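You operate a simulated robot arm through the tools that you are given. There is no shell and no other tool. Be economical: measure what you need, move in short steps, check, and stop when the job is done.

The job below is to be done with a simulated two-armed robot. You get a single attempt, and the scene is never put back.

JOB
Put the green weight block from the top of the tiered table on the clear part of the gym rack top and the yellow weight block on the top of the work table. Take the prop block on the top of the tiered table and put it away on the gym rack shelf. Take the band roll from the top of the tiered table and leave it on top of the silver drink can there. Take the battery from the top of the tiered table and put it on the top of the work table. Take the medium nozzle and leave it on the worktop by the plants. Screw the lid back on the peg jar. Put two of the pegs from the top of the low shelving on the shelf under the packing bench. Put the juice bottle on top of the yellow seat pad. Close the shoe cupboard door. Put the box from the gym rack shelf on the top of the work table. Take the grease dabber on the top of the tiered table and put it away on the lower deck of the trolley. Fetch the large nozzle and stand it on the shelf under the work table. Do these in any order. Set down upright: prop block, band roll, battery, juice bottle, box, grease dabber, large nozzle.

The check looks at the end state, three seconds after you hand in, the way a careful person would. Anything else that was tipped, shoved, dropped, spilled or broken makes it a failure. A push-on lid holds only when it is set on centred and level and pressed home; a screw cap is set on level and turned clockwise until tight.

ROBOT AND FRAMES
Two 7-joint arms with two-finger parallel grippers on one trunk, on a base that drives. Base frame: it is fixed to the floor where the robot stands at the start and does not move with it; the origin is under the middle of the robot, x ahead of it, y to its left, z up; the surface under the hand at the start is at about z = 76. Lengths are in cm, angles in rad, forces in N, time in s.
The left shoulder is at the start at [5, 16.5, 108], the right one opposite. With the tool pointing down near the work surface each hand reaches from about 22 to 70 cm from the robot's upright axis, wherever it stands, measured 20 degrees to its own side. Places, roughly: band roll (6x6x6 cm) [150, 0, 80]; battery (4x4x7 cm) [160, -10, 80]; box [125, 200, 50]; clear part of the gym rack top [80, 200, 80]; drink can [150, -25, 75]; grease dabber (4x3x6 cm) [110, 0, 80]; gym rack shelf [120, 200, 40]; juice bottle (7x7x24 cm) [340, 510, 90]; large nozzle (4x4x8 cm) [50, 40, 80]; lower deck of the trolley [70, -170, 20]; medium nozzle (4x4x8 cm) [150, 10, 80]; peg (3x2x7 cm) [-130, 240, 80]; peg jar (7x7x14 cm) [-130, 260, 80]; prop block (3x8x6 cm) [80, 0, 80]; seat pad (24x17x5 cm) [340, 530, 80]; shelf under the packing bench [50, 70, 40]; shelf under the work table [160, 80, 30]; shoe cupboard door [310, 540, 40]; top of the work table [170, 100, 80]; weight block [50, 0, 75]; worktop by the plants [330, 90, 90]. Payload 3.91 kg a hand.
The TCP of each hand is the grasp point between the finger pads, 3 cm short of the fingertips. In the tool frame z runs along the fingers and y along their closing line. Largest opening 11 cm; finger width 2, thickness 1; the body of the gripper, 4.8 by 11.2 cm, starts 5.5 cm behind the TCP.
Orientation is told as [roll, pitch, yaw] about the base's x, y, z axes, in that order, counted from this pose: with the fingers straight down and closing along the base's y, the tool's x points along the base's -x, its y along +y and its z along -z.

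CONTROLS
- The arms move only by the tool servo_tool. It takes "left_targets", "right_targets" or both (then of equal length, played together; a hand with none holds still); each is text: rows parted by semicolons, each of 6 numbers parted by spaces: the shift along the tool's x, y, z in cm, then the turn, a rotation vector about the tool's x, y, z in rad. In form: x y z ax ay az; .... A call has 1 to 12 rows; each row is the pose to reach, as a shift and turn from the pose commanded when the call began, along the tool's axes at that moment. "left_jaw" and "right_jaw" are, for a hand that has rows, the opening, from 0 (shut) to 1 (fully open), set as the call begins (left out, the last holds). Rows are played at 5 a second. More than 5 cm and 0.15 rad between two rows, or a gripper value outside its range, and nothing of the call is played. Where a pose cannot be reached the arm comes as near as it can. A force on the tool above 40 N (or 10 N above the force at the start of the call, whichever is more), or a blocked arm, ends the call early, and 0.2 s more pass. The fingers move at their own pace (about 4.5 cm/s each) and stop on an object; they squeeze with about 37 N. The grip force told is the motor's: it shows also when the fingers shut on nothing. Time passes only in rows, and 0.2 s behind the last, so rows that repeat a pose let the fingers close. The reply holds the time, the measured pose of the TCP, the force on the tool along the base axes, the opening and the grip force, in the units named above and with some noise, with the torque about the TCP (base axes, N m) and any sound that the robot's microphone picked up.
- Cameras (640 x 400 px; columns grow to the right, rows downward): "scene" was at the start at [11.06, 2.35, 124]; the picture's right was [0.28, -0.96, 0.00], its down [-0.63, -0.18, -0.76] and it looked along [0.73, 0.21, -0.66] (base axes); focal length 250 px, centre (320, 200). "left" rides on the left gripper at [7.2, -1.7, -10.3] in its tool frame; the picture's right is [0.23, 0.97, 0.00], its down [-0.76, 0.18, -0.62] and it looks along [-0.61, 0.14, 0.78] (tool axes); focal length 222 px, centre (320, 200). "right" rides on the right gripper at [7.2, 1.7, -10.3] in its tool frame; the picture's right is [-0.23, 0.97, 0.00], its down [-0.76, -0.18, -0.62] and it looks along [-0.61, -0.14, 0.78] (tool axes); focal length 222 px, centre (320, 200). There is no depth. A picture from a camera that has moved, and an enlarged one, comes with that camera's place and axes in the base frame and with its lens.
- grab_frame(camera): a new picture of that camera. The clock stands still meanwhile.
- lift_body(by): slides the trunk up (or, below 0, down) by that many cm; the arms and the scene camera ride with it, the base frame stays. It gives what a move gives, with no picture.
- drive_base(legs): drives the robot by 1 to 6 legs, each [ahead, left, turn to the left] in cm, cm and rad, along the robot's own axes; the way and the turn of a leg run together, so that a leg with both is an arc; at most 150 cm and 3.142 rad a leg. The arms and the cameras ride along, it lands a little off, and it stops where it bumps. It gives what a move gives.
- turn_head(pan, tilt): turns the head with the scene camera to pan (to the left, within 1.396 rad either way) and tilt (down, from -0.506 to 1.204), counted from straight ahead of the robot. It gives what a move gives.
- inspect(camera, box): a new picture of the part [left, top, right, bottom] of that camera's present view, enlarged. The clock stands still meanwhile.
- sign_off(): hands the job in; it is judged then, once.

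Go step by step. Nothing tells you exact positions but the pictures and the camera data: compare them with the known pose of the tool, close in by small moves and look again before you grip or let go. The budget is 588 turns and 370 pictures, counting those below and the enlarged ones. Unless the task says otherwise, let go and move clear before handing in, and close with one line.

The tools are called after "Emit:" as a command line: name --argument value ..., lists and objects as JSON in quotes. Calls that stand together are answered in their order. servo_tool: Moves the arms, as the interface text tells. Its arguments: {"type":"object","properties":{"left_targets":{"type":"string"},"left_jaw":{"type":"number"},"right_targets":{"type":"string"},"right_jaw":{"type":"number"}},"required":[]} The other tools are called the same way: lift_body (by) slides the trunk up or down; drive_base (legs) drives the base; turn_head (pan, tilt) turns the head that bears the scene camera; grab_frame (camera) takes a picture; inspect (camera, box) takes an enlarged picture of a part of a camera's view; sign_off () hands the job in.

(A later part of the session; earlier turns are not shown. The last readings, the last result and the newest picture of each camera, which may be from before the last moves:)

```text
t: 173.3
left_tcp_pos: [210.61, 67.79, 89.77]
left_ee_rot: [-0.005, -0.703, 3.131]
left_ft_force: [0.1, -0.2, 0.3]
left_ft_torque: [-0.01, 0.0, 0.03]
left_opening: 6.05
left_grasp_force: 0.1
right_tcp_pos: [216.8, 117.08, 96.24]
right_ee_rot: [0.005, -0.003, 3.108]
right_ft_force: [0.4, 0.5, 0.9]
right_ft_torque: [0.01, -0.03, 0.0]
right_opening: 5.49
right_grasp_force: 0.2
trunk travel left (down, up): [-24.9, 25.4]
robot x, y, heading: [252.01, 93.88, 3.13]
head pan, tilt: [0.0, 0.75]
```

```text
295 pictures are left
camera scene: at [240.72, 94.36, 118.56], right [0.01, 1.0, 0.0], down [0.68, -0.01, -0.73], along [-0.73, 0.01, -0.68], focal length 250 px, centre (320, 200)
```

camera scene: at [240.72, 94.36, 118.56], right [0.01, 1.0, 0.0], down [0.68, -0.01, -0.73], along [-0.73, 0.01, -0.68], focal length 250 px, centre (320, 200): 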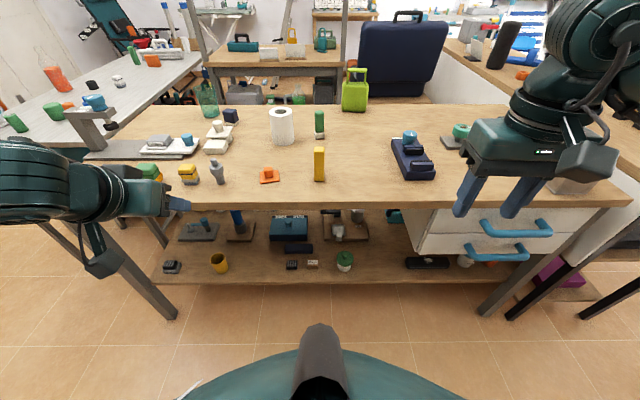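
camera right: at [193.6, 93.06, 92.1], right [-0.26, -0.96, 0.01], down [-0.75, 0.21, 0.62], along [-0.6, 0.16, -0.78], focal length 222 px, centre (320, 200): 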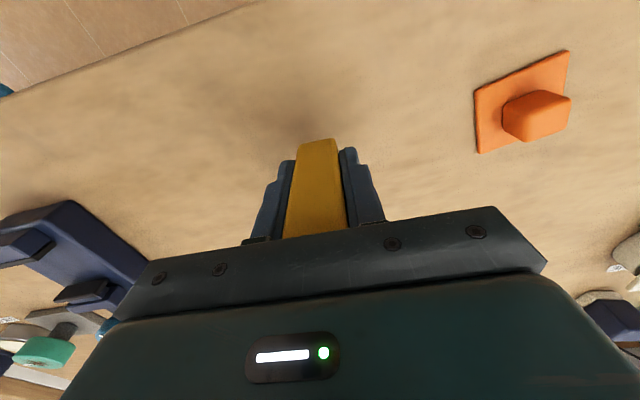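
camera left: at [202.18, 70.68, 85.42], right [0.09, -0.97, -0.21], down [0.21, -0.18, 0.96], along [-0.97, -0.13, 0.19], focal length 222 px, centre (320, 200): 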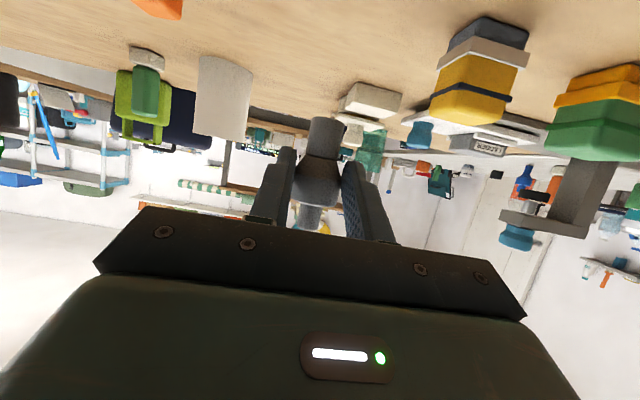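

Nozzle stands upright. Now I move so that it's on the right arm's side: robot to y≈46.

Emit:
servo_tool --left_targets "2 0 -4 0 0.15 0; 4 0 -6 0 0.3 0; 6 0 -6 0 0.45 0; 8 0 -6 0 0.6 0; 8 0 -6 0 0.7 0; 8 0 -6 0 0.7 0"

Emit:
drive_base --legs '[[3, 48, 0.01]]'

Emit:
grab_frame --camera "scene"

Emit:
grab_frame --camera "right"

```text
t: 174.7
left_tcp_pos: [220.19, 67.75, 89.09]
left_ee_rot: [-0.006, -0.003, 3.13]
left_ft_force: [0.0, 0.0, 0.0]
left_ft_torque: [-0.06, 0.0, 0.02]
left_opening: 6.04
left_grasp_force: 0.1
right_tcp_pos: [216.81, 117.08, 96.27]
right_ee_rot: [0.008, -0.002, 3.109]
right_ft_force: [-0.3, -1.0, 0.0]
right_ft_torque: [-0.01, -0.06, -0.01]
right_opening: 5.52
right_grasp_force: 0.1
trunk travel left (down, up): [-24.9, 25.4]
robot x, y, heading: [252.3, 94.2, 3.129]
head pan, tilt: [0.0, 0.75]
```

```text
t: 179.4
left_tcp_pos: [218.43, 18.56, 88.98]
left_ee_rot: [-0.004, -0.004, -3.122]
left_ft_force: [-0.6, -0.3, 0.6]
left_ft_torque: [0.0, 0.0, 0.0]
left_opening: 6.06
left_grasp_force: 0.1
right_tcp_pos: [213.46, 67.88, 96.24]
right_ee_rot: [0.008, -0.002, 3.141]
right_ft_force: [0.3, -0.1, -0.5]
right_ft_torque: [-0.01, 0.01, 0.03]
right_opening: 5.5
right_grasp_force: 0.0
trunk travel left (down, up): [-24.9, 25.4]
robot x, y, heading: [249.07, 46.31, -3.125]
head pan, tilt: [0.0, 0.75]
```

```text
294 pictures are left
camera scene: at [238.04, 45.95, 118.56], right [-0.02, 1.0, 0.0], down [0.68, 0.02, -0.73], along [-0.73, -0.02, -0.68], focal length 250 px, centre (320, 200)
```

scene: 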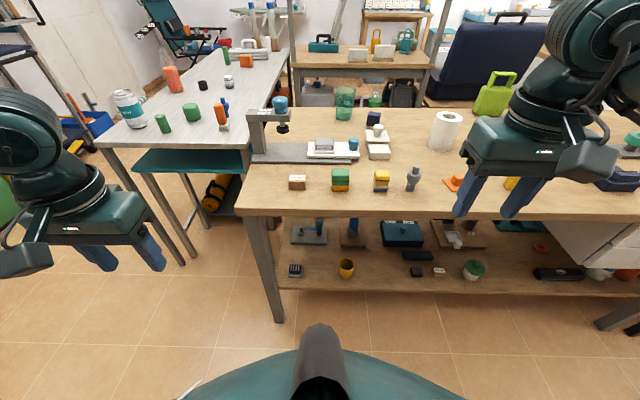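

```text
293 pictures are left
camera right: at [220.59, 66.3, 106.53], right [-0.23, -0.97, 0.01], down [-0.76, 0.18, 0.62], along [-0.61, 0.14, -0.78], focal length 222 px, centre (320, 200)
```

right: 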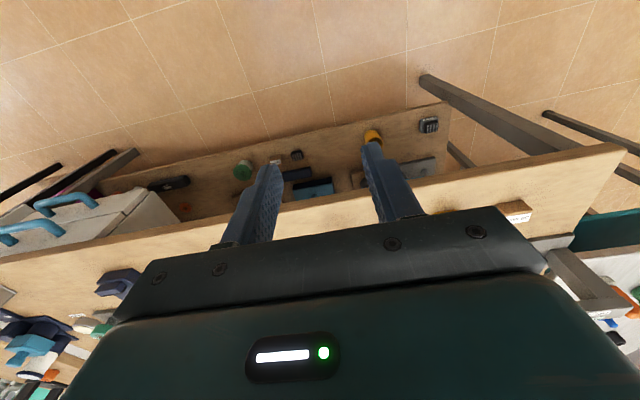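

Emit:
servo_tool --right_targets "-4 0 0 0 -0.12 0; -8 0 1 0 -0.24 0; -12 0 3 0 -0.36 0; -15 0 5 0 -0.48 0; -17.7 -0.2 7.6 0 -0.6 0; -17.7 -0.2 7.6 0 -0.6 0"

Emit:
grab_frame --camera "right"

```text
t: 180.8
left_tcp_pos: [218.37, 18.45, 89.02]
left_ee_rot: [-0.006, -0.005, -3.12]
left_ft_force: [1.6, -0.2, -0.1]
left_ft_torque: [-0.02, -0.01, 0.03]
left_opening: 6.03
left_grasp_force: 0.2
right_tcp_pos: [195.5, 67.95, 88.68]
right_ee_rot: [0.006, -0.605, 3.137]
right_ft_force: [0.3, 1.0, -0.3]
right_ft_torque: [0.04, 0.0, 0.02]
right_opening: 5.49
right_grasp_force: 0.1
trunk travel left (down, up): [-24.9, 25.4]
robot x, y, heading: [249.22, 46.22, -3.121]
head pan, tilt: [0.0, 0.75]
```

```text
292 pictures are left
camera right: at [207.27, 66.34, 93.07], right [-0.19, -0.97, 0.13], down [-0.27, 0.18, 0.94], along [-0.94, 0.14, -0.3], focal length 222 px, centre (320, 200)
```

right: 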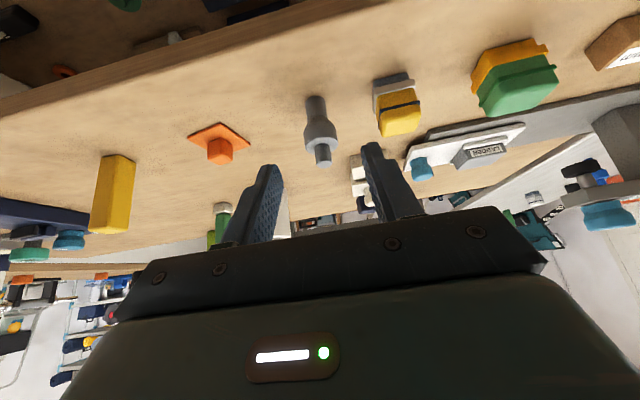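

Emit:
servo_tool --right_targets "0 -0.1 4 0 0 0; 0 -0.2 8 0 0 0; 0 -0.2 10 0 0 0; 0 -0.2 10 0 0 0"

Emit:
servo_tool --right_targets "0 0 0 0 0 0; 0 0 0 0 0 0; 0 0 0 0 0 0; 0 0 0 0 0 0; 0 0 0 0 0 0; 0 0 0 0 0 0" --right_jaw 0

Emit:
inspect --camera "right" --box '[200, 60, 440, 260]'

```text
t: 181.8
left_tcp_pos: [218.38, 18.5, 89.08]
left_ee_rot: [-0.005, -0.005, -3.121]
left_ft_force: [0.4, 0.4, 0.0]
left_ft_torque: [-0.01, -0.02, -0.02]
left_opening: 6.04
left_grasp_force: 0.0
right_tcp_pos: [190.11, 68.26, 80.28]
right_ee_rot: [0.009, -0.603, 3.137]
right_ft_force: [0.1, -0.5, 0.8]
right_ft_torque: [-0.01, 0.01, -0.02]
right_opening: 5.47
right_grasp_force: 0.0
trunk travel left (down, up): [-24.9, 25.4]
robot x, y, heading: [249.25, 45.99, -3.121]
head pan, tilt: [0.0, 0.75]
```

```text
t: 183.2
left_tcp_pos: [218.41, 18.59, 89.07]
left_ee_rot: [-0.007, -0.004, -3.121]
left_ft_force: [0.1, -0.5, 0.0]
left_ft_torque: [0.0, 0.01, 0.02]
left_opening: 6.02
left_grasp_force: 0.0
right_tcp_pos: [190.03, 68.26, 80.29]
right_ee_rot: [0.007, -0.603, 3.136]
right_ft_force: [0.1, -0.4, -0.1]
right_ft_torque: [0.01, -0.02, 0.01]
right_opening: 1.63
right_grasp_force: 37.4
trunk travel left (down, up): [-24.9, 25.4]
robot x, y, heading: [249.29, 46.06, -3.124]
head pan, tilt: [0.0, 0.75]
```

```text
2.00 times, centred on (320, 160) of right
camera zoom: at [201.84, 66.69, 84.76], right [-0.19, -0.97, 0.13], down [-0.27, 0.18, 0.94], along [-0.94, 0.14, -0.3], focal length 444 px, centre (320, 280)
```

zoom: 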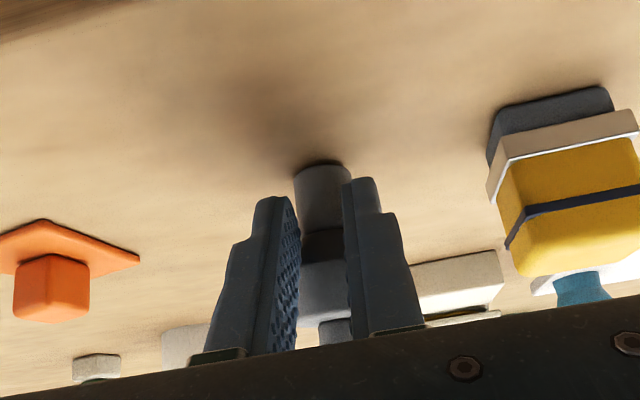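

The pads caught only the near side of the collar. Open, move 1.5 cm forward, and close again.

Emit:
servo_tool --right_targets "0 0 0 0 0 0; 0 0 0 0 0 0; 0 0 0 0 0 0; 0 0 0 0 0 0" --right_jaw 0.55

Emit:
grab_frame --camera "right"

Emit:
inspect --camera "scene" --box '[350, 130, 490, 230]'

```text
t: 184.2
left_tcp_pos: [218.49, 18.65, 89.02]
left_ee_rot: [-0.005, -0.007, -3.12]
left_ft_force: [0.1, -0.4, -0.9]
left_ft_torque: [0.01, -0.03, -0.02]
left_opening: 6.04
left_grasp_force: 0.0
right_tcp_pos: [190.07, 68.3, 80.45]
right_ee_rot: [0.008, -0.603, 3.139]
right_ft_force: [-0.6, 0.1, 0.5]
right_ft_torque: [0.0, 0.0, -0.03]
right_opening: 6.04
right_grasp_force: 0.0
trunk travel left (down, up): [-24.9, 25.4]
robot x, y, heading: [249.04, 46.3, -3.117]
head pan, tilt: [0.0, 0.75]
```

```text
290 pictures are left
camera right: at [201.84, 66.69, 84.76], right [-0.19, -0.97, 0.14], down [-0.27, 0.18, 0.94], along [-0.94, 0.14, -0.3], focal length 222 px, centre (320, 200)
```

right: 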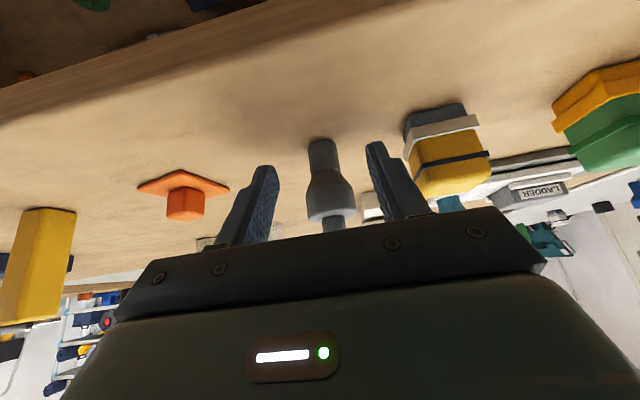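

```text
4.00 times, centred on (420, 180) of scene
camera zoom: at [238.04, 45.95, 118.56], right [-0.02, 1.0, 0.0], down [0.68, 0.02, -0.73], along [-0.73, -0.02, -0.68], focal length 1001 px, centre (-80, 280)
```

zoom: 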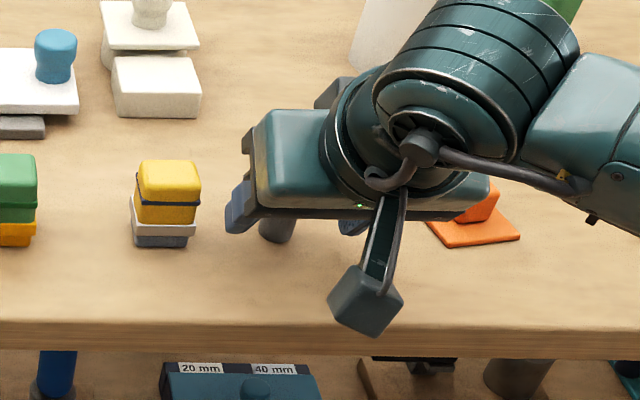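

Emit:
servo_tool --right_targets "-1 0.1 0.7 0 0 0; -2.06 0.2 1.42 0 0 0; -2.06 0.2 1.42 0 0 0"

Emit:
servo_tool --right_targets "0 0 0 0 0 0; 0 0 0 0 0 0; 0 0 0 0 0 0; 0 0 0 0 0 0; 0 0 0 0 0 0; 0 0 0 0 0 0" --right_jaw 0

Emit:
inspect --camera "right" --box '[200, 60, 440, 260]'

```text
t: 185.0
left_tcp_pos: [218.46, 18.58, 89.03]
left_ee_rot: [-0.004, -0.004, -3.12]
left_ft_force: [0.3, 0.7, -0.3]
left_ft_torque: [0.06, -0.01, -0.02]
left_opening: 6.05
left_grasp_force: 0.1
right_tcp_pos: [187.44, 68.12, 80.6]
right_ee_rot: [0.008, -0.601, 3.137]
right_ft_force: [-0.4, 0.7, 0.0]
right_ft_torque: [0.0, -0.03, 0.02]
right_opening: 6.05
right_grasp_force: 0.1
trunk travel left (down, up): [-24.9, 25.4]
robot x, y, heading: [249.15, 46.28, -3.121]
head pan, tilt: [0.0, 0.75]
```

```text
t: 186.4
left_tcp_pos: [218.35, 18.54, 89.07]
left_ee_rot: [-0.005, -0.005, -3.12]
left_ft_force: [0.1, 0.7, -0.6]
left_ft_torque: [0.03, 0.03, 0.02]
left_opening: 6.05
left_grasp_force: 0.0
right_tcp_pos: [187.55, 68.18, 80.43]
right_ee_rot: [0.008, -0.603, 3.138]
right_ft_force: [0.6, 0.3, -0.6]
right_ft_torque: [0.0, 0.0, -0.01]
right_opening: 3.28
right_grasp_force: 37.1
trunk travel left (down, up): [-24.9, 25.4]
robot x, y, heading: [249.08, 46.26, -3.12]
head pan, tilt: [0.0, 0.75]
```

```text
2.00 times, centred on (320, 160) of right
camera zoom: at [199.33, 66.47, 84.88], right [-0.19, -0.97, 0.13], down [-0.27, 0.18, 0.94], along [-0.94, 0.14, -0.3], focal length 444 px, centre (320, 280)
```

zoom: 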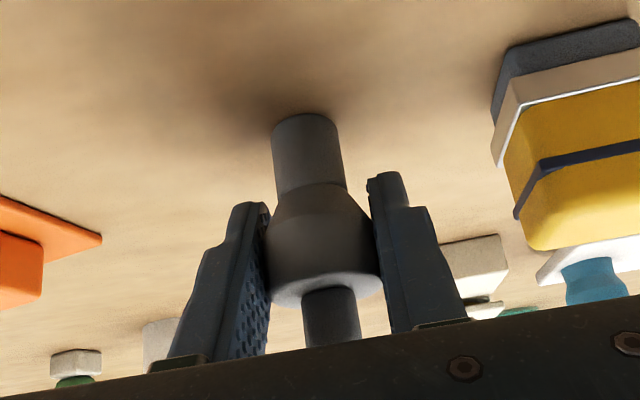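

Good grip. Lift and retract clear of the table.

Emit:
servo_tool --right_targets "-1.4 0 -2 0 0 0; -2.8 0 -4.1 0 0 0; 0.5 0 -6.4 0 0 0; 3.8 0 -8.7 0 0 0; 7.1 0 -11 0 0 0; 10.4 0 -13.2 0 0 0; 13.7 0 -15.5 0 0 0; 17 0 -17.8 0 0 0; 17.8 0 -18.3 0 0 0"

Emit:
lift_body --by -24.5

Emit:
grab_frame --camera "scene"

```text
t: 188.4
left_tcp_pos: [218.35, 18.6, 89.0]
left_ee_rot: [-0.006, -0.004, -3.12]
left_ft_force: [-0.1, 0.4, -0.1]
left_ft_torque: [0.01, 0.02, 0.02]
left_opening: 6.03
left_grasp_force: 0.1
right_tcp_pos: [210.19, 67.73, 85.77]
right_ee_rot: [0.009, -0.603, 3.136]
right_ft_force: [0.2, 0.2, -0.4]
right_ft_torque: [-0.02, 0.02, -0.01]
right_opening: 3.25
right_grasp_force: 36.6
right hand out of reach, approached as far as the arm can: row 8, 9
trunk travel left (down, up): [-24.9, 25.4]
robot x, y, heading: [249.21, 46.15, -3.115]
head pan, tilt: [0.0, 0.75]
```

```text
t: 191.0
left_tcp_pos: [218.39, 18.53, 64.62]
left_ee_rot: [-0.005, -0.003, -3.122]
left_ft_force: [-0.5, 0.8, 0.2]
left_ft_torque: [-0.01, -0.01, 0.02]
left_opening: 6.05
left_grasp_force: 0.0
right_tcp_pos: [210.21, 67.65, 61.25]
right_ee_rot: [0.006, -0.602, 3.138]
right_ft_force: [-1.0, -0.1, -0.6]
right_ft_torque: [-0.02, -0.02, 0.02]
right_opening: 3.26
right_grasp_force: 36.6
trunk travel left (down, up): [-0.4, 49.9]
robot x, y, heading: [249.36, 46.09, -3.119]
head pan, tilt: [0.0, 0.75]
```

```text
287 pictures are left
camera scene: at [238.04, 45.95, 94.07], right [-0.02, 1.0, 0.0], down [0.68, 0.02, -0.73], along [-0.73, -0.02, -0.68], focal length 250 px, centre (320, 200)
```

scene: 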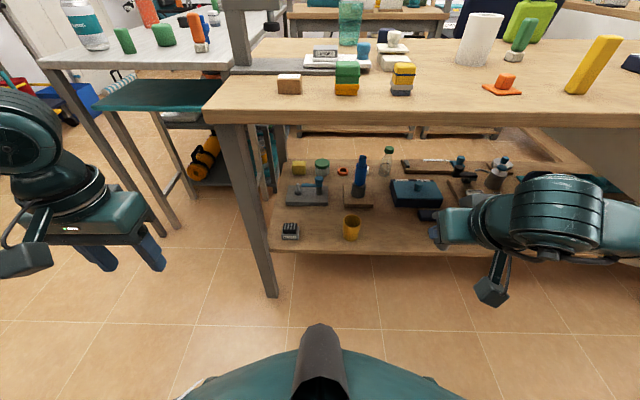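

Emit:
servo_tool --right_targets "2.3 0 3.3 0 0 0; 4.6 0 6.6 0 0 0; 6.9 0 9.9 0 0 0; 9.2 0 13.2 0 0 0; 11.3 0 16.5 0 0 0; 11.3 0 16.5 0 0 0"

Emit:
grab_frame --camera "right"

```text
t: 192.4
left_tcp_pos: [218.44, 18.59, 64.67]
left_ee_rot: [-0.006, -0.004, -3.121]
left_ft_force: [0.9, 0.0, -1.1]
left_ft_torque: [0.02, 0.05, 0.02]
left_opening: 6.04
left_grasp_force: 0.2
right_tcp_pos: [209.8, 67.35, 42.29]
right_ee_rot: [0.015, -0.597, 3.14]
right_ft_force: [0.2, 0.0, -0.2]
right_ft_torque: [0.03, 0.02, -0.02]
right_opening: 3.26
right_grasp_force: 36.8
right hand out of reach, approached as far as the arm can: row 5, 6
trunk travel left (down, up): [-0.4, 49.9]
robot x, y, heading: [249.28, 46.25, -3.119]
head pan, tilt: [0.0, 0.75]
```

```text
286 pictures are left
camera right: at [221.49, 65.95, 46.77], right [-0.18, -0.97, 0.14], down [-0.28, 0.19, 0.94], along [-0.94, 0.13, -0.31], focal length 222 px, centre (320, 200)
```

right: 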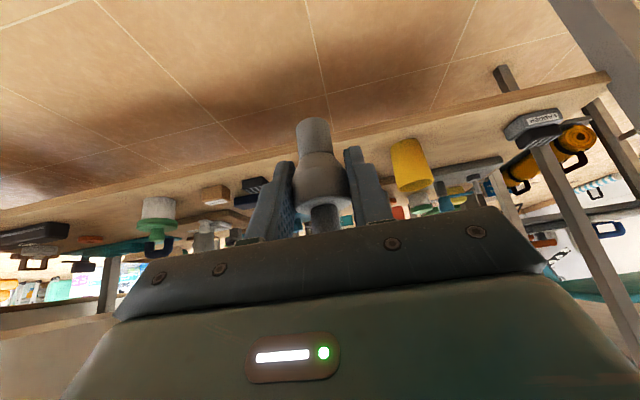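

Emit:
servo_tool --right_targets "-3.3 -0.5 2.3 0 0 0; -6.6 -1 4.5 0 0 0; -9.9 -1.5 6.8 0 0 0; -13.2 -1.7 9 0 0 0; -16.5 -1.7 11.3 0 0 0; -18 -1.7 12.4 0 0 0; -18 -1.7 12.4 0 0 0"

Emit:
grab_frame --camera "right"

Emit:
grab_frame --camera "scene"

```text
t: 194.0
left_tcp_pos: [218.39, 18.64, 64.6]
left_ee_rot: [-0.006, -0.005, -3.122]
left_ft_force: [-0.5, -0.2, -0.9]
left_ft_torque: [-0.03, 0.01, -0.01]
left_opening: 6.05
left_grasp_force: 0.0
right_tcp_pos: [187.76, 69.11, 42.43]
right_ee_rot: [0.009, -0.602, 3.134]
right_ft_force: [0.8, 0.1, -0.6]
right_ft_torque: [-0.01, 0.03, -0.02]
right_opening: 3.24
right_grasp_force: 37.4
trunk travel left (down, up): [-0.4, 49.9]
robot x, y, heading: [249.25, 46.4, -3.12]
head pan, tilt: [0.0, 0.75]
```

```text
285 pictures are left
camera right: at [199.54, 67.53, 46.77], right [-0.19, -0.97, 0.14], down [-0.27, 0.18, 0.94], along [-0.94, 0.14, -0.3], focal length 222 px, centre (320, 200)
```

right: 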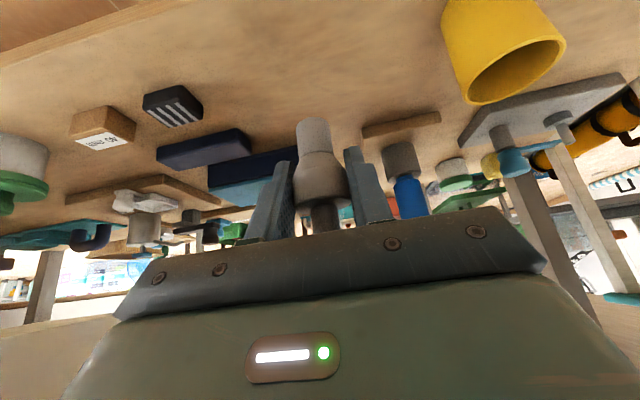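

```text
284 pictures are left
camera scene: at [238.04, 45.95, 94.06], right [-0.02, 1.0, 0.0], down [0.68, 0.02, -0.73], along [-0.73, -0.02, -0.68], focal length 250 px, centre (320, 200)
```

scene: 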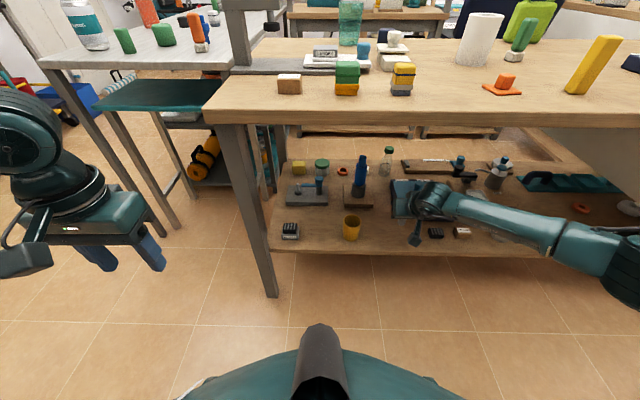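

Clear spot below. Descend with small steps at the end.

Emit:
servo_tool --right_targets "2 0 2.9 0 0 0; 4 0 5.8 0 0 0; 4.3 0 6.2 0 0 0; 4.6 0 6.7 0 0 0; 4.9 0 7.1 0 0 0; 5.2 0 7.5 0 0 0; 5.5 0 8 0 0 0; 5.8 0 8.4 0 0 0; 6.1 0 8.8 0 0 0; 6.4 0 9.2 0 0 0"

Emit:
inspect --camera "right" --box '[200, 60, 440, 260]'

```text
t: 196.2
left_tcp_pos: [218.6, 18.55, 64.65]
left_ee_rot: [-0.005, -0.006, -3.119]
left_ft_force: [-0.2, 0.3, -0.3]
left_ft_torque: [0.04, -0.03, 0.0]
left_opening: 6.03
left_grasp_force: 0.1
right_tcp_pos: [187.86, 68.98, 31.73]
right_ee_rot: [0.008, -0.613, 3.136]
right_ft_force: [-5.0, -0.1, 23.5]
right_ft_torque: [-0.3, 0.21, 0.16]
right_opening: 3.24
right_grasp_force: 37.2
trunk travel left (down, up): [-0.4, 49.9]
robot x, y, heading: [249.26, 46.21, -3.118]
head pan, tilt: [0.0, 0.75]
```

```text
2.00 times, centred on (320, 160) of right
camera zoom: at [199.61, 67.35, 35.9], right [-0.19, -0.97, 0.14], down [-0.27, 0.19, 0.95], along [-0.95, 0.14, -0.29], focal length 444 px, centre (320, 280)
```

zoom: 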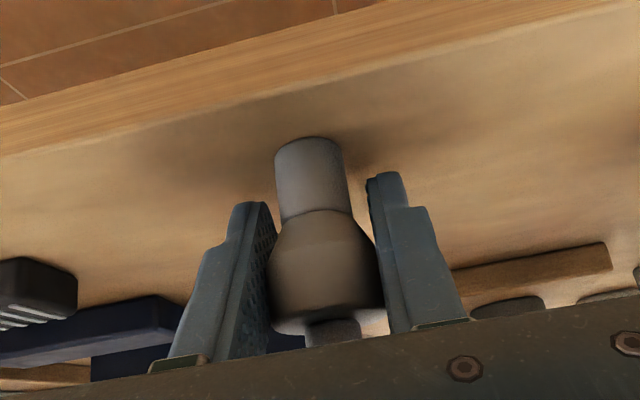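

On the shelf. Relax the press a little, release, and withdraw.

Emit:
servo_tool --right_targets "-0.3 0 -0.45 0 0 0; -0.3 0 -0.45 0 0 0"

Emit:
servo_tool --right_targets "0 0 0 0 0 0; 0 0 0 0 0 0; 0 0 0 0 0 0; 0 0 -4 0 0 0; 0 0 -8 0 0 0; 0 0 -12 0 0 0; 2 0 -16 0 0 0; 4 0 -18 0 0 0" --right_jaw 0.5

Emit:
grab_frame --camera "right"

```text
t: 196.8
left_tcp_pos: [218.49, 18.53, 64.62]
left_ee_rot: [-0.006, -0.005, -3.121]
left_ft_force: [0.0, -0.5, -0.1]
left_ft_torque: [-0.04, 0.0, -0.02]
left_opening: 6.05
left_grasp_force: 0.0
right_tcp_pos: [188.04, 68.99, 31.6]
right_ee_rot: [0.009, -0.602, 3.135]
right_ft_force: [-2.9, -3.6, 12.8]
right_ft_torque: [-0.07, 0.25, 0.06]
right_opening: 3.2
right_grasp_force: 37.2
trunk travel left (down, up): [-0.4, 49.9]
robot x, y, heading: [249.0, 46.05, -3.123]
head pan, tilt: [0.0, 0.75]
```

```text
t: 198.6
left_tcp_pos: [218.35, 18.52, 64.63]
left_ee_rot: [-0.005, -0.005, -3.121]
left_ft_force: [1.0, -0.5, -0.8]
left_ft_torque: [-0.01, -0.02, 0.0]
left_opening: 6.03
left_grasp_force: 0.0
right_tcp_pos: [201.36, 69.04, 44.25]
right_ee_rot: [0.006, -0.601, 3.138]
right_ft_force: [-0.1, 0.1, -0.2]
right_ft_torque: [0.0, -0.01, 0.01]
right_opening: 5.5
right_grasp_force: 0.0
trunk travel left (down, up): [-0.4, 49.9]
robot x, y, heading: [249.16, 46.17, -3.116]
head pan, tilt: [0.0, 0.75]
```

```text
282 pictures are left
camera right: at [213.12, 67.37, 48.57], right [-0.19, -0.97, 0.14], down [-0.27, 0.18, 0.94], along [-0.94, 0.14, -0.3], focal length 222 px, centre (320, 200)
```

right: 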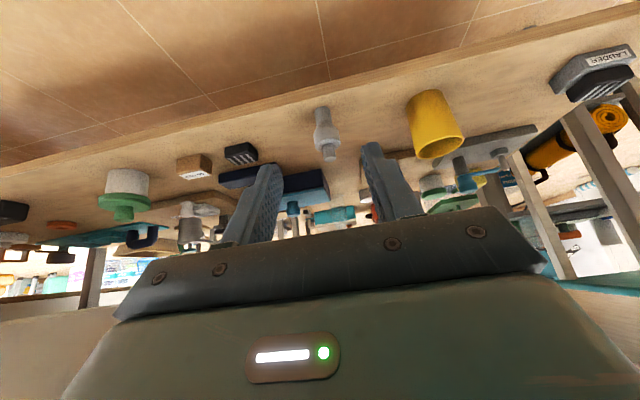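

Large nozzle is standing on the shelf. Next, the far end of the tiered table: retract, raise the trunk, and move to y≈-2.

Emit:
servo_tool --right_targets "3 0 -3 0 0.15 0; 6 0 -6 0 0.3 0; 9 0 -9 0 0.45 0; 10 0 -12 0 0.6 0; 10 0 -12 0 0.6 0"

Emit:
lift_body --by 36

Emit:
drive_base --legs '[[0, 50, -0.02], [28, 0, 0]]'

Emit:
grab_frame --camera "scene"

```text
t: 199.8
left_tcp_pos: [218.44, 18.42, 64.55]
left_ee_rot: [-0.006, -0.006, -3.119]
left_ft_force: [0.4, 0.1, 0.8]
left_ft_torque: [0.02, 0.0, 0.01]
left_opening: 6.04
left_grasp_force: 0.0
right_tcp_pos: [216.72, 69.17, 48.53]
right_ee_rot: [0.007, 0.001, 3.141]
right_ft_force: [0.7, -0.5, 0.3]
right_ft_torque: [-0.02, 0.01, 0.02]
right_opening: 5.5
right_grasp_force: 0.0
trunk travel left (down, up): [-0.4, 49.9]
robot x, y, heading: [249.31, 46.48, -3.12]
head pan, tilt: [0.0, 0.75]
```

```text
t: 203.3
left_tcp_pos: [218.51, 18.56, 100.63]
left_ee_rot: [-0.005, -0.005, -3.121]
left_ft_force: [0.1, 0.2, 0.1]
left_ft_torque: [0.01, 0.0, 0.0]
left_opening: 6.05
left_grasp_force: 0.0
right_tcp_pos: [216.68, 69.1, 84.43]
right_ee_rot: [0.007, -0.001, 3.14]
right_ft_force: [-0.1, 0.4, 0.3]
right_ft_torque: [-0.03, 0.0, 0.02]
right_opening: 5.49
right_grasp_force: 0.1
trunk travel left (down, up): [-36.4, 13.9]
robot x, y, heading: [249.16, 46.19, -3.12]
head pan, tilt: [0.0, 0.75]
```

```text
t: 209.6
left_tcp_pos: [189.73, -28.98, 100.64]
left_ee_rot: [-0.007, -0.004, 3.123]
left_ft_force: [-1.2, -0.5, -0.1]
left_ft_torque: [-0.02, 0.0, -0.03]
left_opening: 6.02
left_grasp_force: 0.2
right_tcp_pos: [189.95, 21.64, 84.5]
right_ee_rot: [0.008, -0.001, 3.101]
right_ft_force: [0.2, -0.2, 0.6]
right_ft_torque: [0.0, -0.03, 0.02]
right_opening: 5.5
right_grasp_force: 0.0
trunk travel left (down, up): [-36.4, 13.9]
robot x, y, heading: [221.7, -2.47, 3.124]
head pan, tilt: [0.0, 0.75]
```

```text
281 pictures are left
camera scene: at [210.41, -2.31, 130.05], right [0.02, 1.0, 0.0], down [0.68, -0.01, -0.73], along [-0.73, 0.01, -0.68], focal length 250 px, centre (320, 200)
```

scene: 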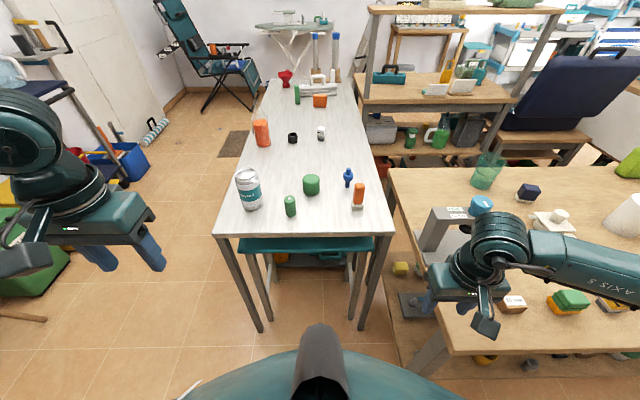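

Emit:
grab_frame --camera "left"

Emit:
inspect --camera "scene" --box '[220, 110, 400, 240]'

```text
280 pictures are left
camera left: at [196.93, -27.3, 110.83], right [0.21, -0.98, -0.01], down [-0.76, -0.17, 0.63], along [-0.61, -0.13, -0.78], focal length 222 px, centre (320, 200)
```

left: 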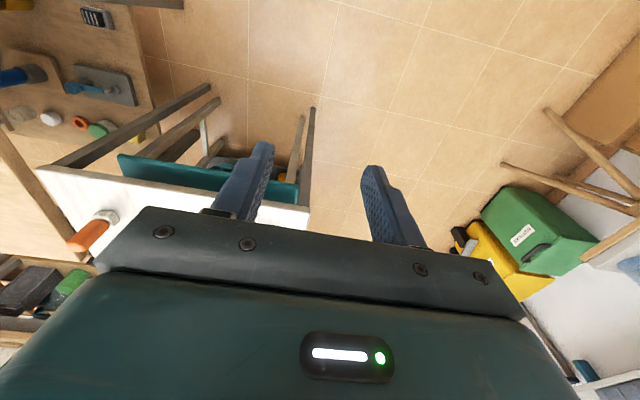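

```text
3.08 times, centred on (310, 175) of scene
camera zoom: at [210.41, -2.31, 130.05], right [0.02, 1.0, 0.0], down [0.68, -0.01, -0.73], along [-0.73, 0.01, -0.68], focal length 770 px, centre (351, 277)
```

zoom: 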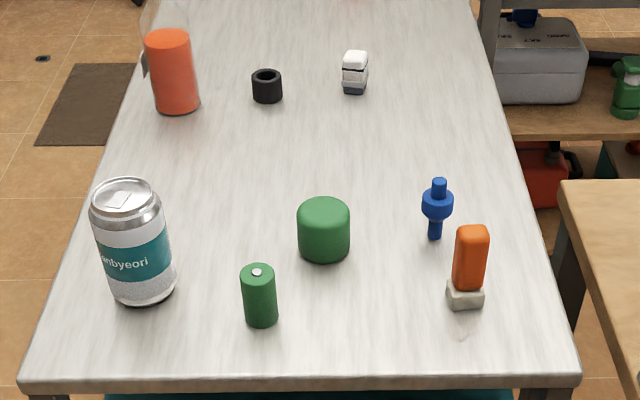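

Objects located: can ~[152.6,-23.4], roll ~[147,-4.4], battery ~[157,-10.5], blue nozzle ~[145.5,8]. I come 9 cm closer and bring the left hand over the roll.

Emit:
drive_base --legs '[[9, 3, 0.015]]'

Emit:
servo_tool --left_targets "-3 -3.5 0 0 0 0; -6 -7 0 0 0 0; -9 -10.5 0 0 0 0; -12 -14 0 0 0 0; -15 -17.5 0 0 0 0; -18 -20.5 0 0 0 0; -22 -22.5 0 0 0 0; -26 -24 0 0 0 0; -26 -24 0 0 0 0" --left_jaw 1

Emit:
grab_frame --camera "left"

```text
t: 210.8
left_tcp_pos: [181.2, -32.18, 100.66]
left_ee_rot: [-0.004, -0.005, 3.136]
left_ft_force: [0.1, 0.0, 0.6]
left_ft_torque: [0.03, -0.02, 0.0]
left_opening: 6.03
left_grasp_force: 0.0
right_tcp_pos: [180.74, 18.46, 84.37]
right_ee_rot: [0.006, 0.0, 3.115]
right_ft_force: [-0.7, 0.6, -0.2]
right_ft_torque: [0.0, -0.02, 0.0]
right_opening: 5.51
right_grasp_force: 0.1
trunk travel left (down, up): [-36.4, 13.9]
robot x, y, heading: [212.77, -5.55, 3.139]
head pan, tilt: [0.0, 0.75]
```

```text
t: 212.8
left_tcp_pos: [164.47, -19.52, 102.56]
left_ee_rot: [-0.006, -0.003, 3.137]
left_ft_force: [-0.5, 1.0, -0.9]
left_ft_torque: [-0.01, 0.01, 0.03]
left_opening: 11.03
left_grasp_force: 0.1
left hand out of reach, approached as far as the arm can: row 5, 6, 7, 8, 9
right_tcp_pos: [180.89, 18.5, 84.46]
right_ee_rot: [0.007, -0.001, 3.116]
right_ft_force: [0.0, 0.0, -0.1]
right_ft_torque: [-0.02, 0.0, -0.02]
right_opening: 5.5
right_grasp_force: 0.1
trunk travel left (down, up): [-36.4, 13.9]
robot x, y, heading: [212.62, -5.44, 3.14]
head pan, tilt: [0.0, 0.75]
```

```text
278 pictures are left
camera left: at [171.71, -17.91, 112.87], right [0.22, -0.97, -0.01], down [-0.76, -0.18, 0.63], along [-0.61, -0.13, -0.78], focal length 222 px, centre (320, 200)
```

left: 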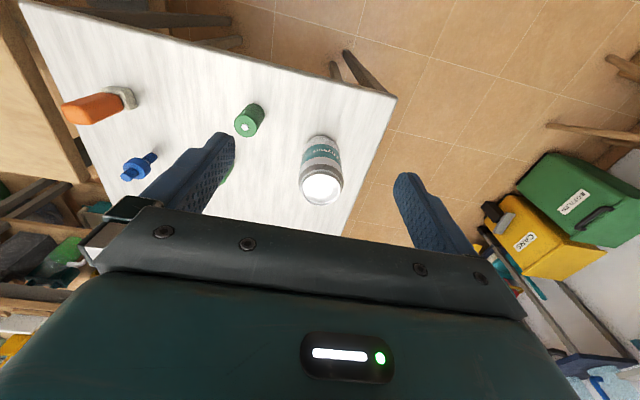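

The left arm is stuck in its awkward elbow posture (poor inward reach). I back off and try to push its elbow back down with a stronger inward roll.

Emit:
drive_base --legs '[[-28, 0, 0]]'

Emit:
servo_tool --left_targets "3 2 0 0.15 0 0; 6 4 0 0.3 0 0; 9 6 0 0.45 0 0; 12 8 0 0.6 0 0; 12 8 0 0.75 0 0; 12 8 0 0.9 0 0; 12 8 0 1.05 0 0; 12 8 0 1.2 0 0; 12 8 0 1.35 0 0; 12 8 0 1.5 0 0; 12 8 0 1.65 0 0; 12 8 0 1.8 0 0"

Emit:
turn_head --pan 0.7 --tilt 0.6

Emit:
grab_frame --camera "scene"

```text
t: 214.7
left_tcp_pos: [192.09, -19.82, 102.61]
left_ee_rot: [-0.005, -0.005, 3.142]
left_ft_force: [-0.5, 0.6, 0.0]
left_ft_torque: [0.05, 0.0, 0.0]
left_opening: 11.0
left_grasp_force: 0.1
right_tcp_pos: [208.24, 18.32, 84.47]
right_ee_rot: [0.007, -0.003, 3.118]
right_ft_force: [-0.5, 0.3, 0.1]
right_ft_torque: [0.01, 0.0, -0.01]
right_opening: 5.49
right_grasp_force: 0.0
trunk travel left (down, up): [-36.4, 13.9]
robot x, y, heading: [239.87, -5.33, -3.14]
head pan, tilt: [0.0, 0.75]
```

```text
t: 217.3
left_tcp_pos: [204.17, -27.72, 102.47]
left_ee_rot: [-1.804, 0.0, 3.14]
left_ft_force: [-1.3, 0.2, 0.8]
left_ft_torque: [-0.01, -0.01, -0.02]
left_opening: 10.99
left_grasp_force: 0.0
left hand out of reach, approached as far as the arm can: row 9, 10
right_tcp_pos: [208.02, 18.29, 84.4]
right_ee_rot: [0.009, 0.001, 3.118]
right_ft_force: [0.4, 0.0, -0.2]
right_ft_torque: [-0.01, -0.02, 0.04]
right_opening: 5.51
right_grasp_force: 0.2
trunk travel left (down, up): [-36.4, 13.9]
robot x, y, heading: [240.04, -5.36, -3.14]
head pan, tilt: [0.0, 0.75]
```

```text
t: 218.4
left_tcp_pos: [204.21, -27.73, 102.51]
left_ee_rot: [-1.804, 0.0, -3.142]
left_ft_force: [0.9, 0.7, -0.6]
left_ft_torque: [-0.02, -0.02, 0.04]
left_opening: 11.0
left_grasp_force: 0.1
right_tcp_pos: [208.17, 18.23, 84.56]
right_ee_rot: [0.008, -0.003, 3.119]
right_ft_force: [0.9, 0.5, 0.0]
right_ft_torque: [-0.01, -0.02, 0.0]
right_opening: 5.52
right_grasp_force: 0.0
trunk travel left (down, up): [-36.4, 13.9]
robot x, y, heading: [240.26, -5.54, -3.143]
head pan, tilt: [0.7, 0.6]
```

```text
277 pictures are left
camera scene: at [230.53, -11.07, 131.35], right [-0.64, 0.76, 0.0], down [0.43, 0.36, -0.82], along [-0.63, -0.53, -0.57], focal length 250 px, centre (320, 200)
```

scene: 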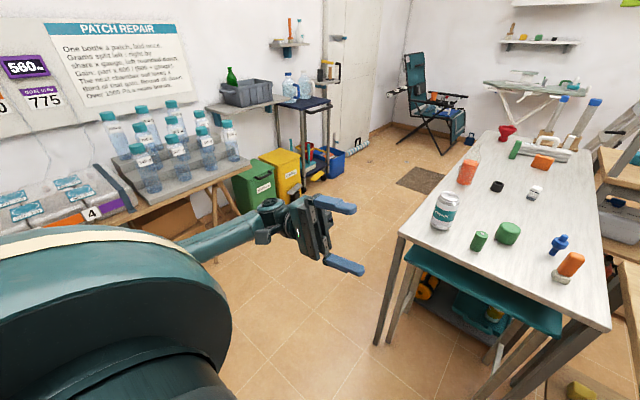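

Emit:
servo_tool --left_targets "0 0 0 -0.15 0 0; 0 0 0 -0.3 0 0; 0 0 0 -0.45 0 0; 0 0 0 -0.6 0 0; 0 0 0 -0.75 0 0; 0 0 0 -0.9 0 0; 0 0 0 -1.05 0 0; 0 0 0 -1.2 0 0; 0 0 0 -1.35 0 0; 0 0 0 -1.5 0 0; 0 0 0 -1.65 0 0; 0 0 0 -1.8 0 0"

Emit:
grab_frame --camera "scene"

```text
t: 221.0
left_tcp_pos: [204.02, -27.87, 102.51]
left_ee_rot: [-0.001, -0.009, -3.142]
left_ft_force: [-1.1, 0.1, 0.1]
left_ft_torque: [0.01, 0.01, -0.04]
left_opening: 10.98
left_grasp_force: 0.0
right_tcp_pos: [208.1, 18.3, 84.57]
right_ee_rot: [0.006, -0.002, 3.12]
right_ft_force: [1.0, -0.1, -0.4]
right_ft_torque: [0.01, 0.02, -0.01]
right_opening: 5.5
right_grasp_force: 0.0
trunk travel left (down, up): [-36.4, 13.9]
robot x, y, heading: [240.0, -5.16, -3.142]
head pan, tilt: [0.7, 0.6]
```

```text
276 pictures are left
camera scene: at [230.55, -11.04, 131.35], right [-0.65, 0.76, 0.0], down [0.43, 0.36, -0.83], along [-0.63, -0.53, -0.56], focal length 250 px, centre (320, 200)
```

scene: 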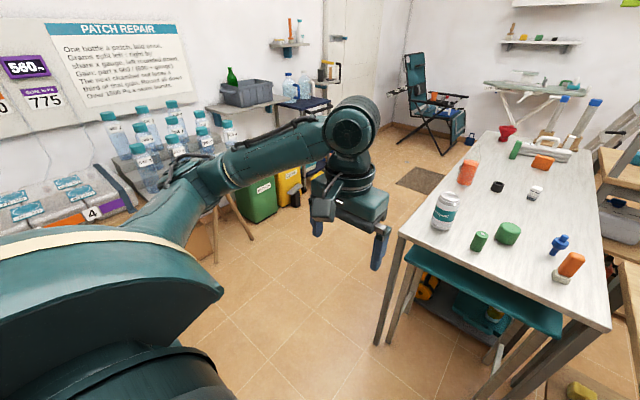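

Recovered: the left elbow is back to its original posture. I return to the table end and reach for the roll.

Emit:
drive_base --legs '[[29, -4, 0]]'

Emit:
turn_head --pan 0.0 --tilt 0.75

Emit:
servo_tool --left_targets "-3 -3.5 0 0 0 0; -6 -7 0 0 0 0; -9 -10.5 0 0 0 0; -12 -14 0 0 0 0; -15 -17.5 0 0 0 0; -18 -20.5 0 0 0 0; -20 -22.5 0 0 0 0; -20 -22.5 0 0 0 0"

Emit:
grab_frame --camera "left"

```text
t: 223.0
left_tcp_pos: [174.52, -24.03, 102.37]
left_ee_rot: [-0.005, -0.003, -3.14]
left_ft_force: [-1.1, -0.4, 0.2]
left_ft_torque: [0.0, 0.0, 0.01]
left_opening: 11.01
left_grasp_force: 0.0
right_tcp_pos: [178.65, 22.05, 84.43]
right_ee_rot: [0.009, -0.002, 3.121]
right_ft_force: [0.0, -0.2, 0.5]
right_ft_torque: [-0.04, 0.01, 0.0]
right_opening: 5.47
right_grasp_force: 0.1
trunk travel left (down, up): [-36.4, 13.9]
robot x, y, heading: [210.62, -1.81, -3.143]
head pan, tilt: [0.7, 0.6]
```

```text
t: 224.1
left_tcp_pos: [174.72, -24.04, 102.44]
left_ee_rot: [-0.006, -0.005, -3.142]
left_ft_force: [-0.5, 0.2, 0.0]
left_ft_torque: [-0.01, 0.04, 0.03]
left_opening: 11.02
left_grasp_force: 0.1
right_tcp_pos: [178.62, 22.04, 84.38]
right_ee_rot: [0.007, -0.002, 3.12]
right_ft_force: [-0.7, -0.4, -0.6]
right_ft_torque: [0.04, -0.01, -0.02]
right_opening: 5.52
right_grasp_force: 0.0
trunk travel left (down, up): [-36.4, 13.9]
robot x, y, heading: [210.57, -1.13, -3.137]
head pan, tilt: [0.0, 0.75]
```

```text
t: 225.9
left_tcp_pos: [154.71, -1.39, 102.7]
left_ee_rot: [-0.007, -0.004, -3.142]
left_ft_force: [0.0, 0.6, 0.1]
left_ft_torque: [0.03, -0.03, 0.02]
left_opening: 11.03
left_grasp_force: 0.0
right_tcp_pos: [178.64, 22.04, 84.51]
right_ee_rot: [0.006, -0.002, 3.121]
right_ft_force: [0.9, 0.2, 0.0]
right_ft_torque: [-0.01, -0.03, 0.05]
right_opening: 5.51
right_grasp_force: 0.0
trunk travel left (down, up): [-36.4, 13.9]
robot x, y, heading: [210.65, -1.65, -3.142]
head pan, tilt: [0.0, 0.75]
```

```text
275 pictures are left
camera left: at [161.83, 0.32, 112.95], right [0.23, -0.97, -0.01], down [-0.76, -0.18, 0.63], along [-0.61, -0.14, -0.78], focal length 222 px, centre (320, 200)
```

left: 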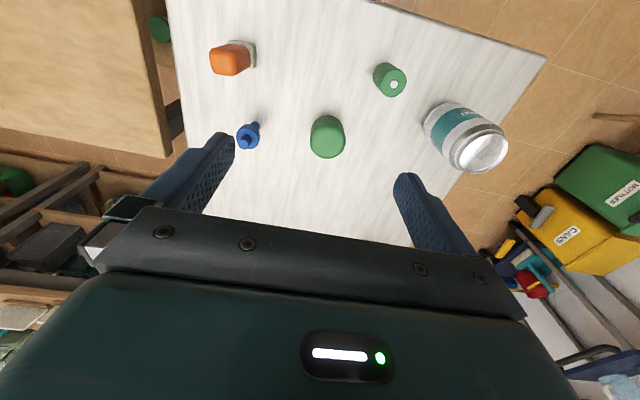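

Left arm reaches fine. Roll at ~[147.6,-3.6]. Move above it and descend part-way.

Emit:
servo_tool --left_targets "-3.5 1.1 0 0 0 0; -7.1 2.2 0 0 0 0; -7.1 2.2 4.5 0 0 0; -7.1 2.2 9 0 0 0; -7.1 2.2 13 0 0 0; -7.1 2.2 13 0 0 0"

Emit:
grab_frame --camera "left"

Emit:
inspect --camera "scene" --box '[220, 110, 420, 240]'

```text
t: 227.3
left_tcp_pos: [148.23, -3.83, 89.95]
left_ee_rot: [-0.006, -0.004, -3.141]
left_ft_force: [0.0, -0.8, -0.4]
left_ft_torque: [-0.02, -0.03, 0.01]
left_opening: 10.99
left_grasp_force: 0.0
left hand out of reach, approached as far as the arm can: row 2, 3, 4, 5, 6
right_tcp_pos: [178.6, 22.22, 84.44]
right_ee_rot: [0.007, -0.003, 3.121]
right_ft_force: [0.0, 0.3, 0.3]
right_ft_torque: [-0.01, 0.02, 0.01]
right_opening: 5.51
right_grasp_force: 0.1
trunk travel left (down, up): [-36.4, 13.9]
robot x, y, heading: [210.45, -1.48, -3.14]
head pan, tilt: [0.0, 0.75]
```

```text
274 pictures are left
camera left: at [155.47, -2.17, 100.14], right [0.23, -0.97, -0.01], down [-0.76, -0.18, 0.63], along [-0.61, -0.14, -0.78], focal length 222 px, centre (320, 200)
```

left: 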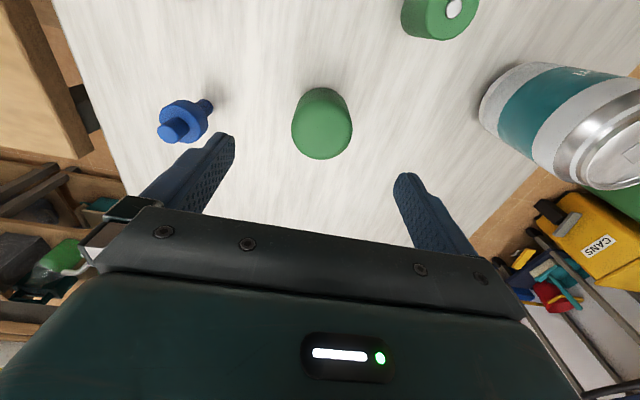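

```text
3.08 times, centred on (320, 175) of scene
camera zoom: at [199.48, -1.49, 130.06], right [0.0, 1.0, 0.0], down [0.68, 0.0, -0.73], along [-0.73, 0.0, -0.68], focal length 770 px, centre (320, 277)
```

zoom: 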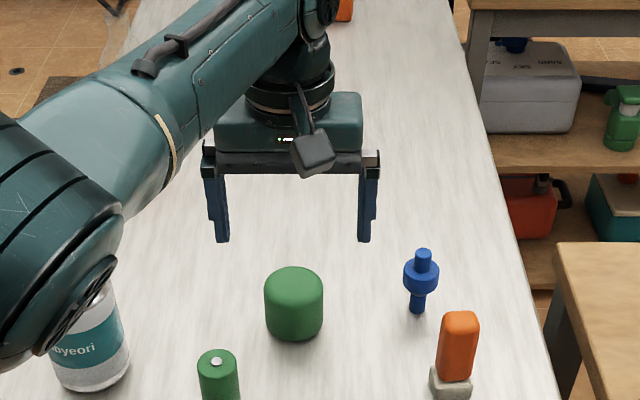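

Emit:
servo_tool --left_targets "-0.3 0 4 0 0 0; -0.6 0 8 0 0 0; -0.6 0 9.6 0 0 0; -0.6 0 9.6 0 0 0"

Emit:
grab_frame --camera "left"

```text
t: 228.3
left_tcp_pos: [148.94, -4.32, 83.82]
left_ee_rot: [-0.003, -0.006, -3.139]
left_ft_force: [-0.3, -0.1, 1.1]
left_ft_torque: [0.0, 0.0, -0.03]
left_opening: 10.98
left_grasp_force: 0.0
left hand out of reach, approached as far as the arm can: row 1, 2, 3, 4
right_tcp_pos: [178.62, 22.22, 84.56]
right_ee_rot: [0.006, -0.002, 3.12]
right_ft_force: [0.8, 0.4, -0.4]
right_ft_torque: [-0.04, 0.02, 0.01]
right_opening: 5.5
right_grasp_force: 0.1
trunk travel left (down, up): [-36.4, 13.9]
robot x, y, heading: [210.6, -1.75, -3.145]
head pan, tilt: [0.0, 0.75]
```

```text
272 pictures are left
camera left: at [156.19, -2.65, 94.09], right [0.23, -0.97, -0.01], down [-0.76, -0.18, 0.63], along [-0.61, -0.14, -0.78], focal length 222 px, centre (320, 200)
```

left: 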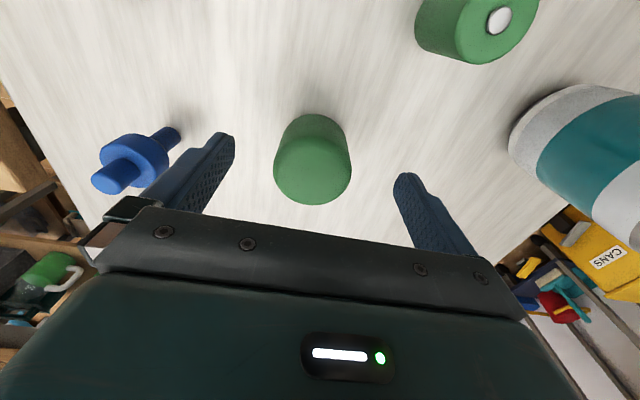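

Slightly out of reach; raise, drive 5 cm closer, lower the trunk a little.

Emit:
servo_tool --left_targets "0 0 -4 0 0 0; 0 0 -8 0 0 0"

Emit:
drive_base --legs '[[5, 1.5, 0]]'

Emit:
lift_body --by -4

Emit:
grab_frame --camera "left"

```text
t: 228.9
left_tcp_pos: [148.93, -4.5, 91.86]
left_ee_rot: [-0.007, -0.006, -3.141]
left_ft_force: [0.1, -0.5, 0.3]
left_ft_torque: [0.01, 0.01, -0.02]
left_opening: 10.99
left_grasp_force: 0.1
right_tcp_pos: [178.65, 22.21, 84.54]
right_ee_rot: [0.007, -0.002, 3.121]
right_ft_force: [0.1, 0.1, -0.6]
right_ft_torque: [-0.04, 0.0, 0.02]
right_opening: 5.48
right_grasp_force: 0.1
trunk travel left (down, up): [-36.4, 13.9]
robot x, y, heading: [210.64, -1.25, -3.14]
head pan, tilt: [0.0, 0.75]
```

```text
t: 229.9
left_tcp_pos: [144.44, -6.01, 91.81]
left_ee_rot: [-0.005, -0.006, -3.139]
left_ft_force: [0.0, -0.3, 0.5]
left_ft_torque: [0.0, 0.0, 0.0]
left_opening: 11.0
left_grasp_force: 0.1
right_tcp_pos: [174.56, 20.65, 84.42]
right_ee_rot: [0.005, 0.017, 3.121]
right_ft_force: [-0.4, 0.4, -0.9]
right_ft_torque: [-0.01, -0.02, 0.02]
right_opening: 5.5
right_grasp_force: 0.0
trunk travel left (down, up): [-36.4, 13.9]
robot x, y, heading: [205.97, -2.88, -3.138]
head pan, tilt: [0.0, 0.75]
stopped in leg 1: the force on the tool passed its limit at 57 N (the readings are from after the stop); the commanded pose is now the measured one
```

```text
t: 230.3
left_tcp_pos: [144.5, -6.13, 90.87]
left_ee_rot: [-0.006, -0.005, -3.142]
left_ft_force: [-0.2, 0.7, -0.1]
left_ft_torque: [0.0, -0.06, -0.02]
left_opening: 11.0
left_grasp_force: 0.0
right_tcp_pos: [174.57, 20.72, 84.06]
right_ee_rot: [0.002, 0.006, 3.121]
right_ft_force: [6.8, -1.9, 11.7]
right_ft_torque: [0.75, 0.6, -0.29]
right_opening: 5.51
right_grasp_force: 0.1
trunk travel left (down, up): [-35.4, 14.9]
robot x, y, heading: [206.55, -2.8, -3.136]
head pan, tilt: [0.0, 0.75]
stopped: the force on the tool passed its limit at 58 N (the readings are from after the stop); the commanded pose is now the measured one
```

```text
271 pictures are left
camera left: at [151.74, -4.26, 101.18], right [0.23, -0.97, -0.01], down [-0.76, -0.18, 0.63], along [-0.61, -0.14, -0.78], focal length 222 px, centre (320, 200)
```

left: 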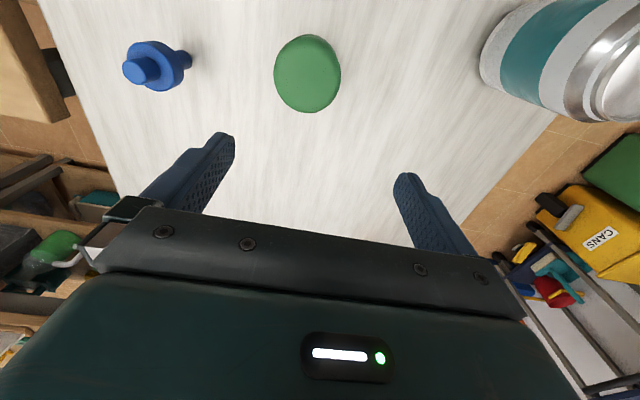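

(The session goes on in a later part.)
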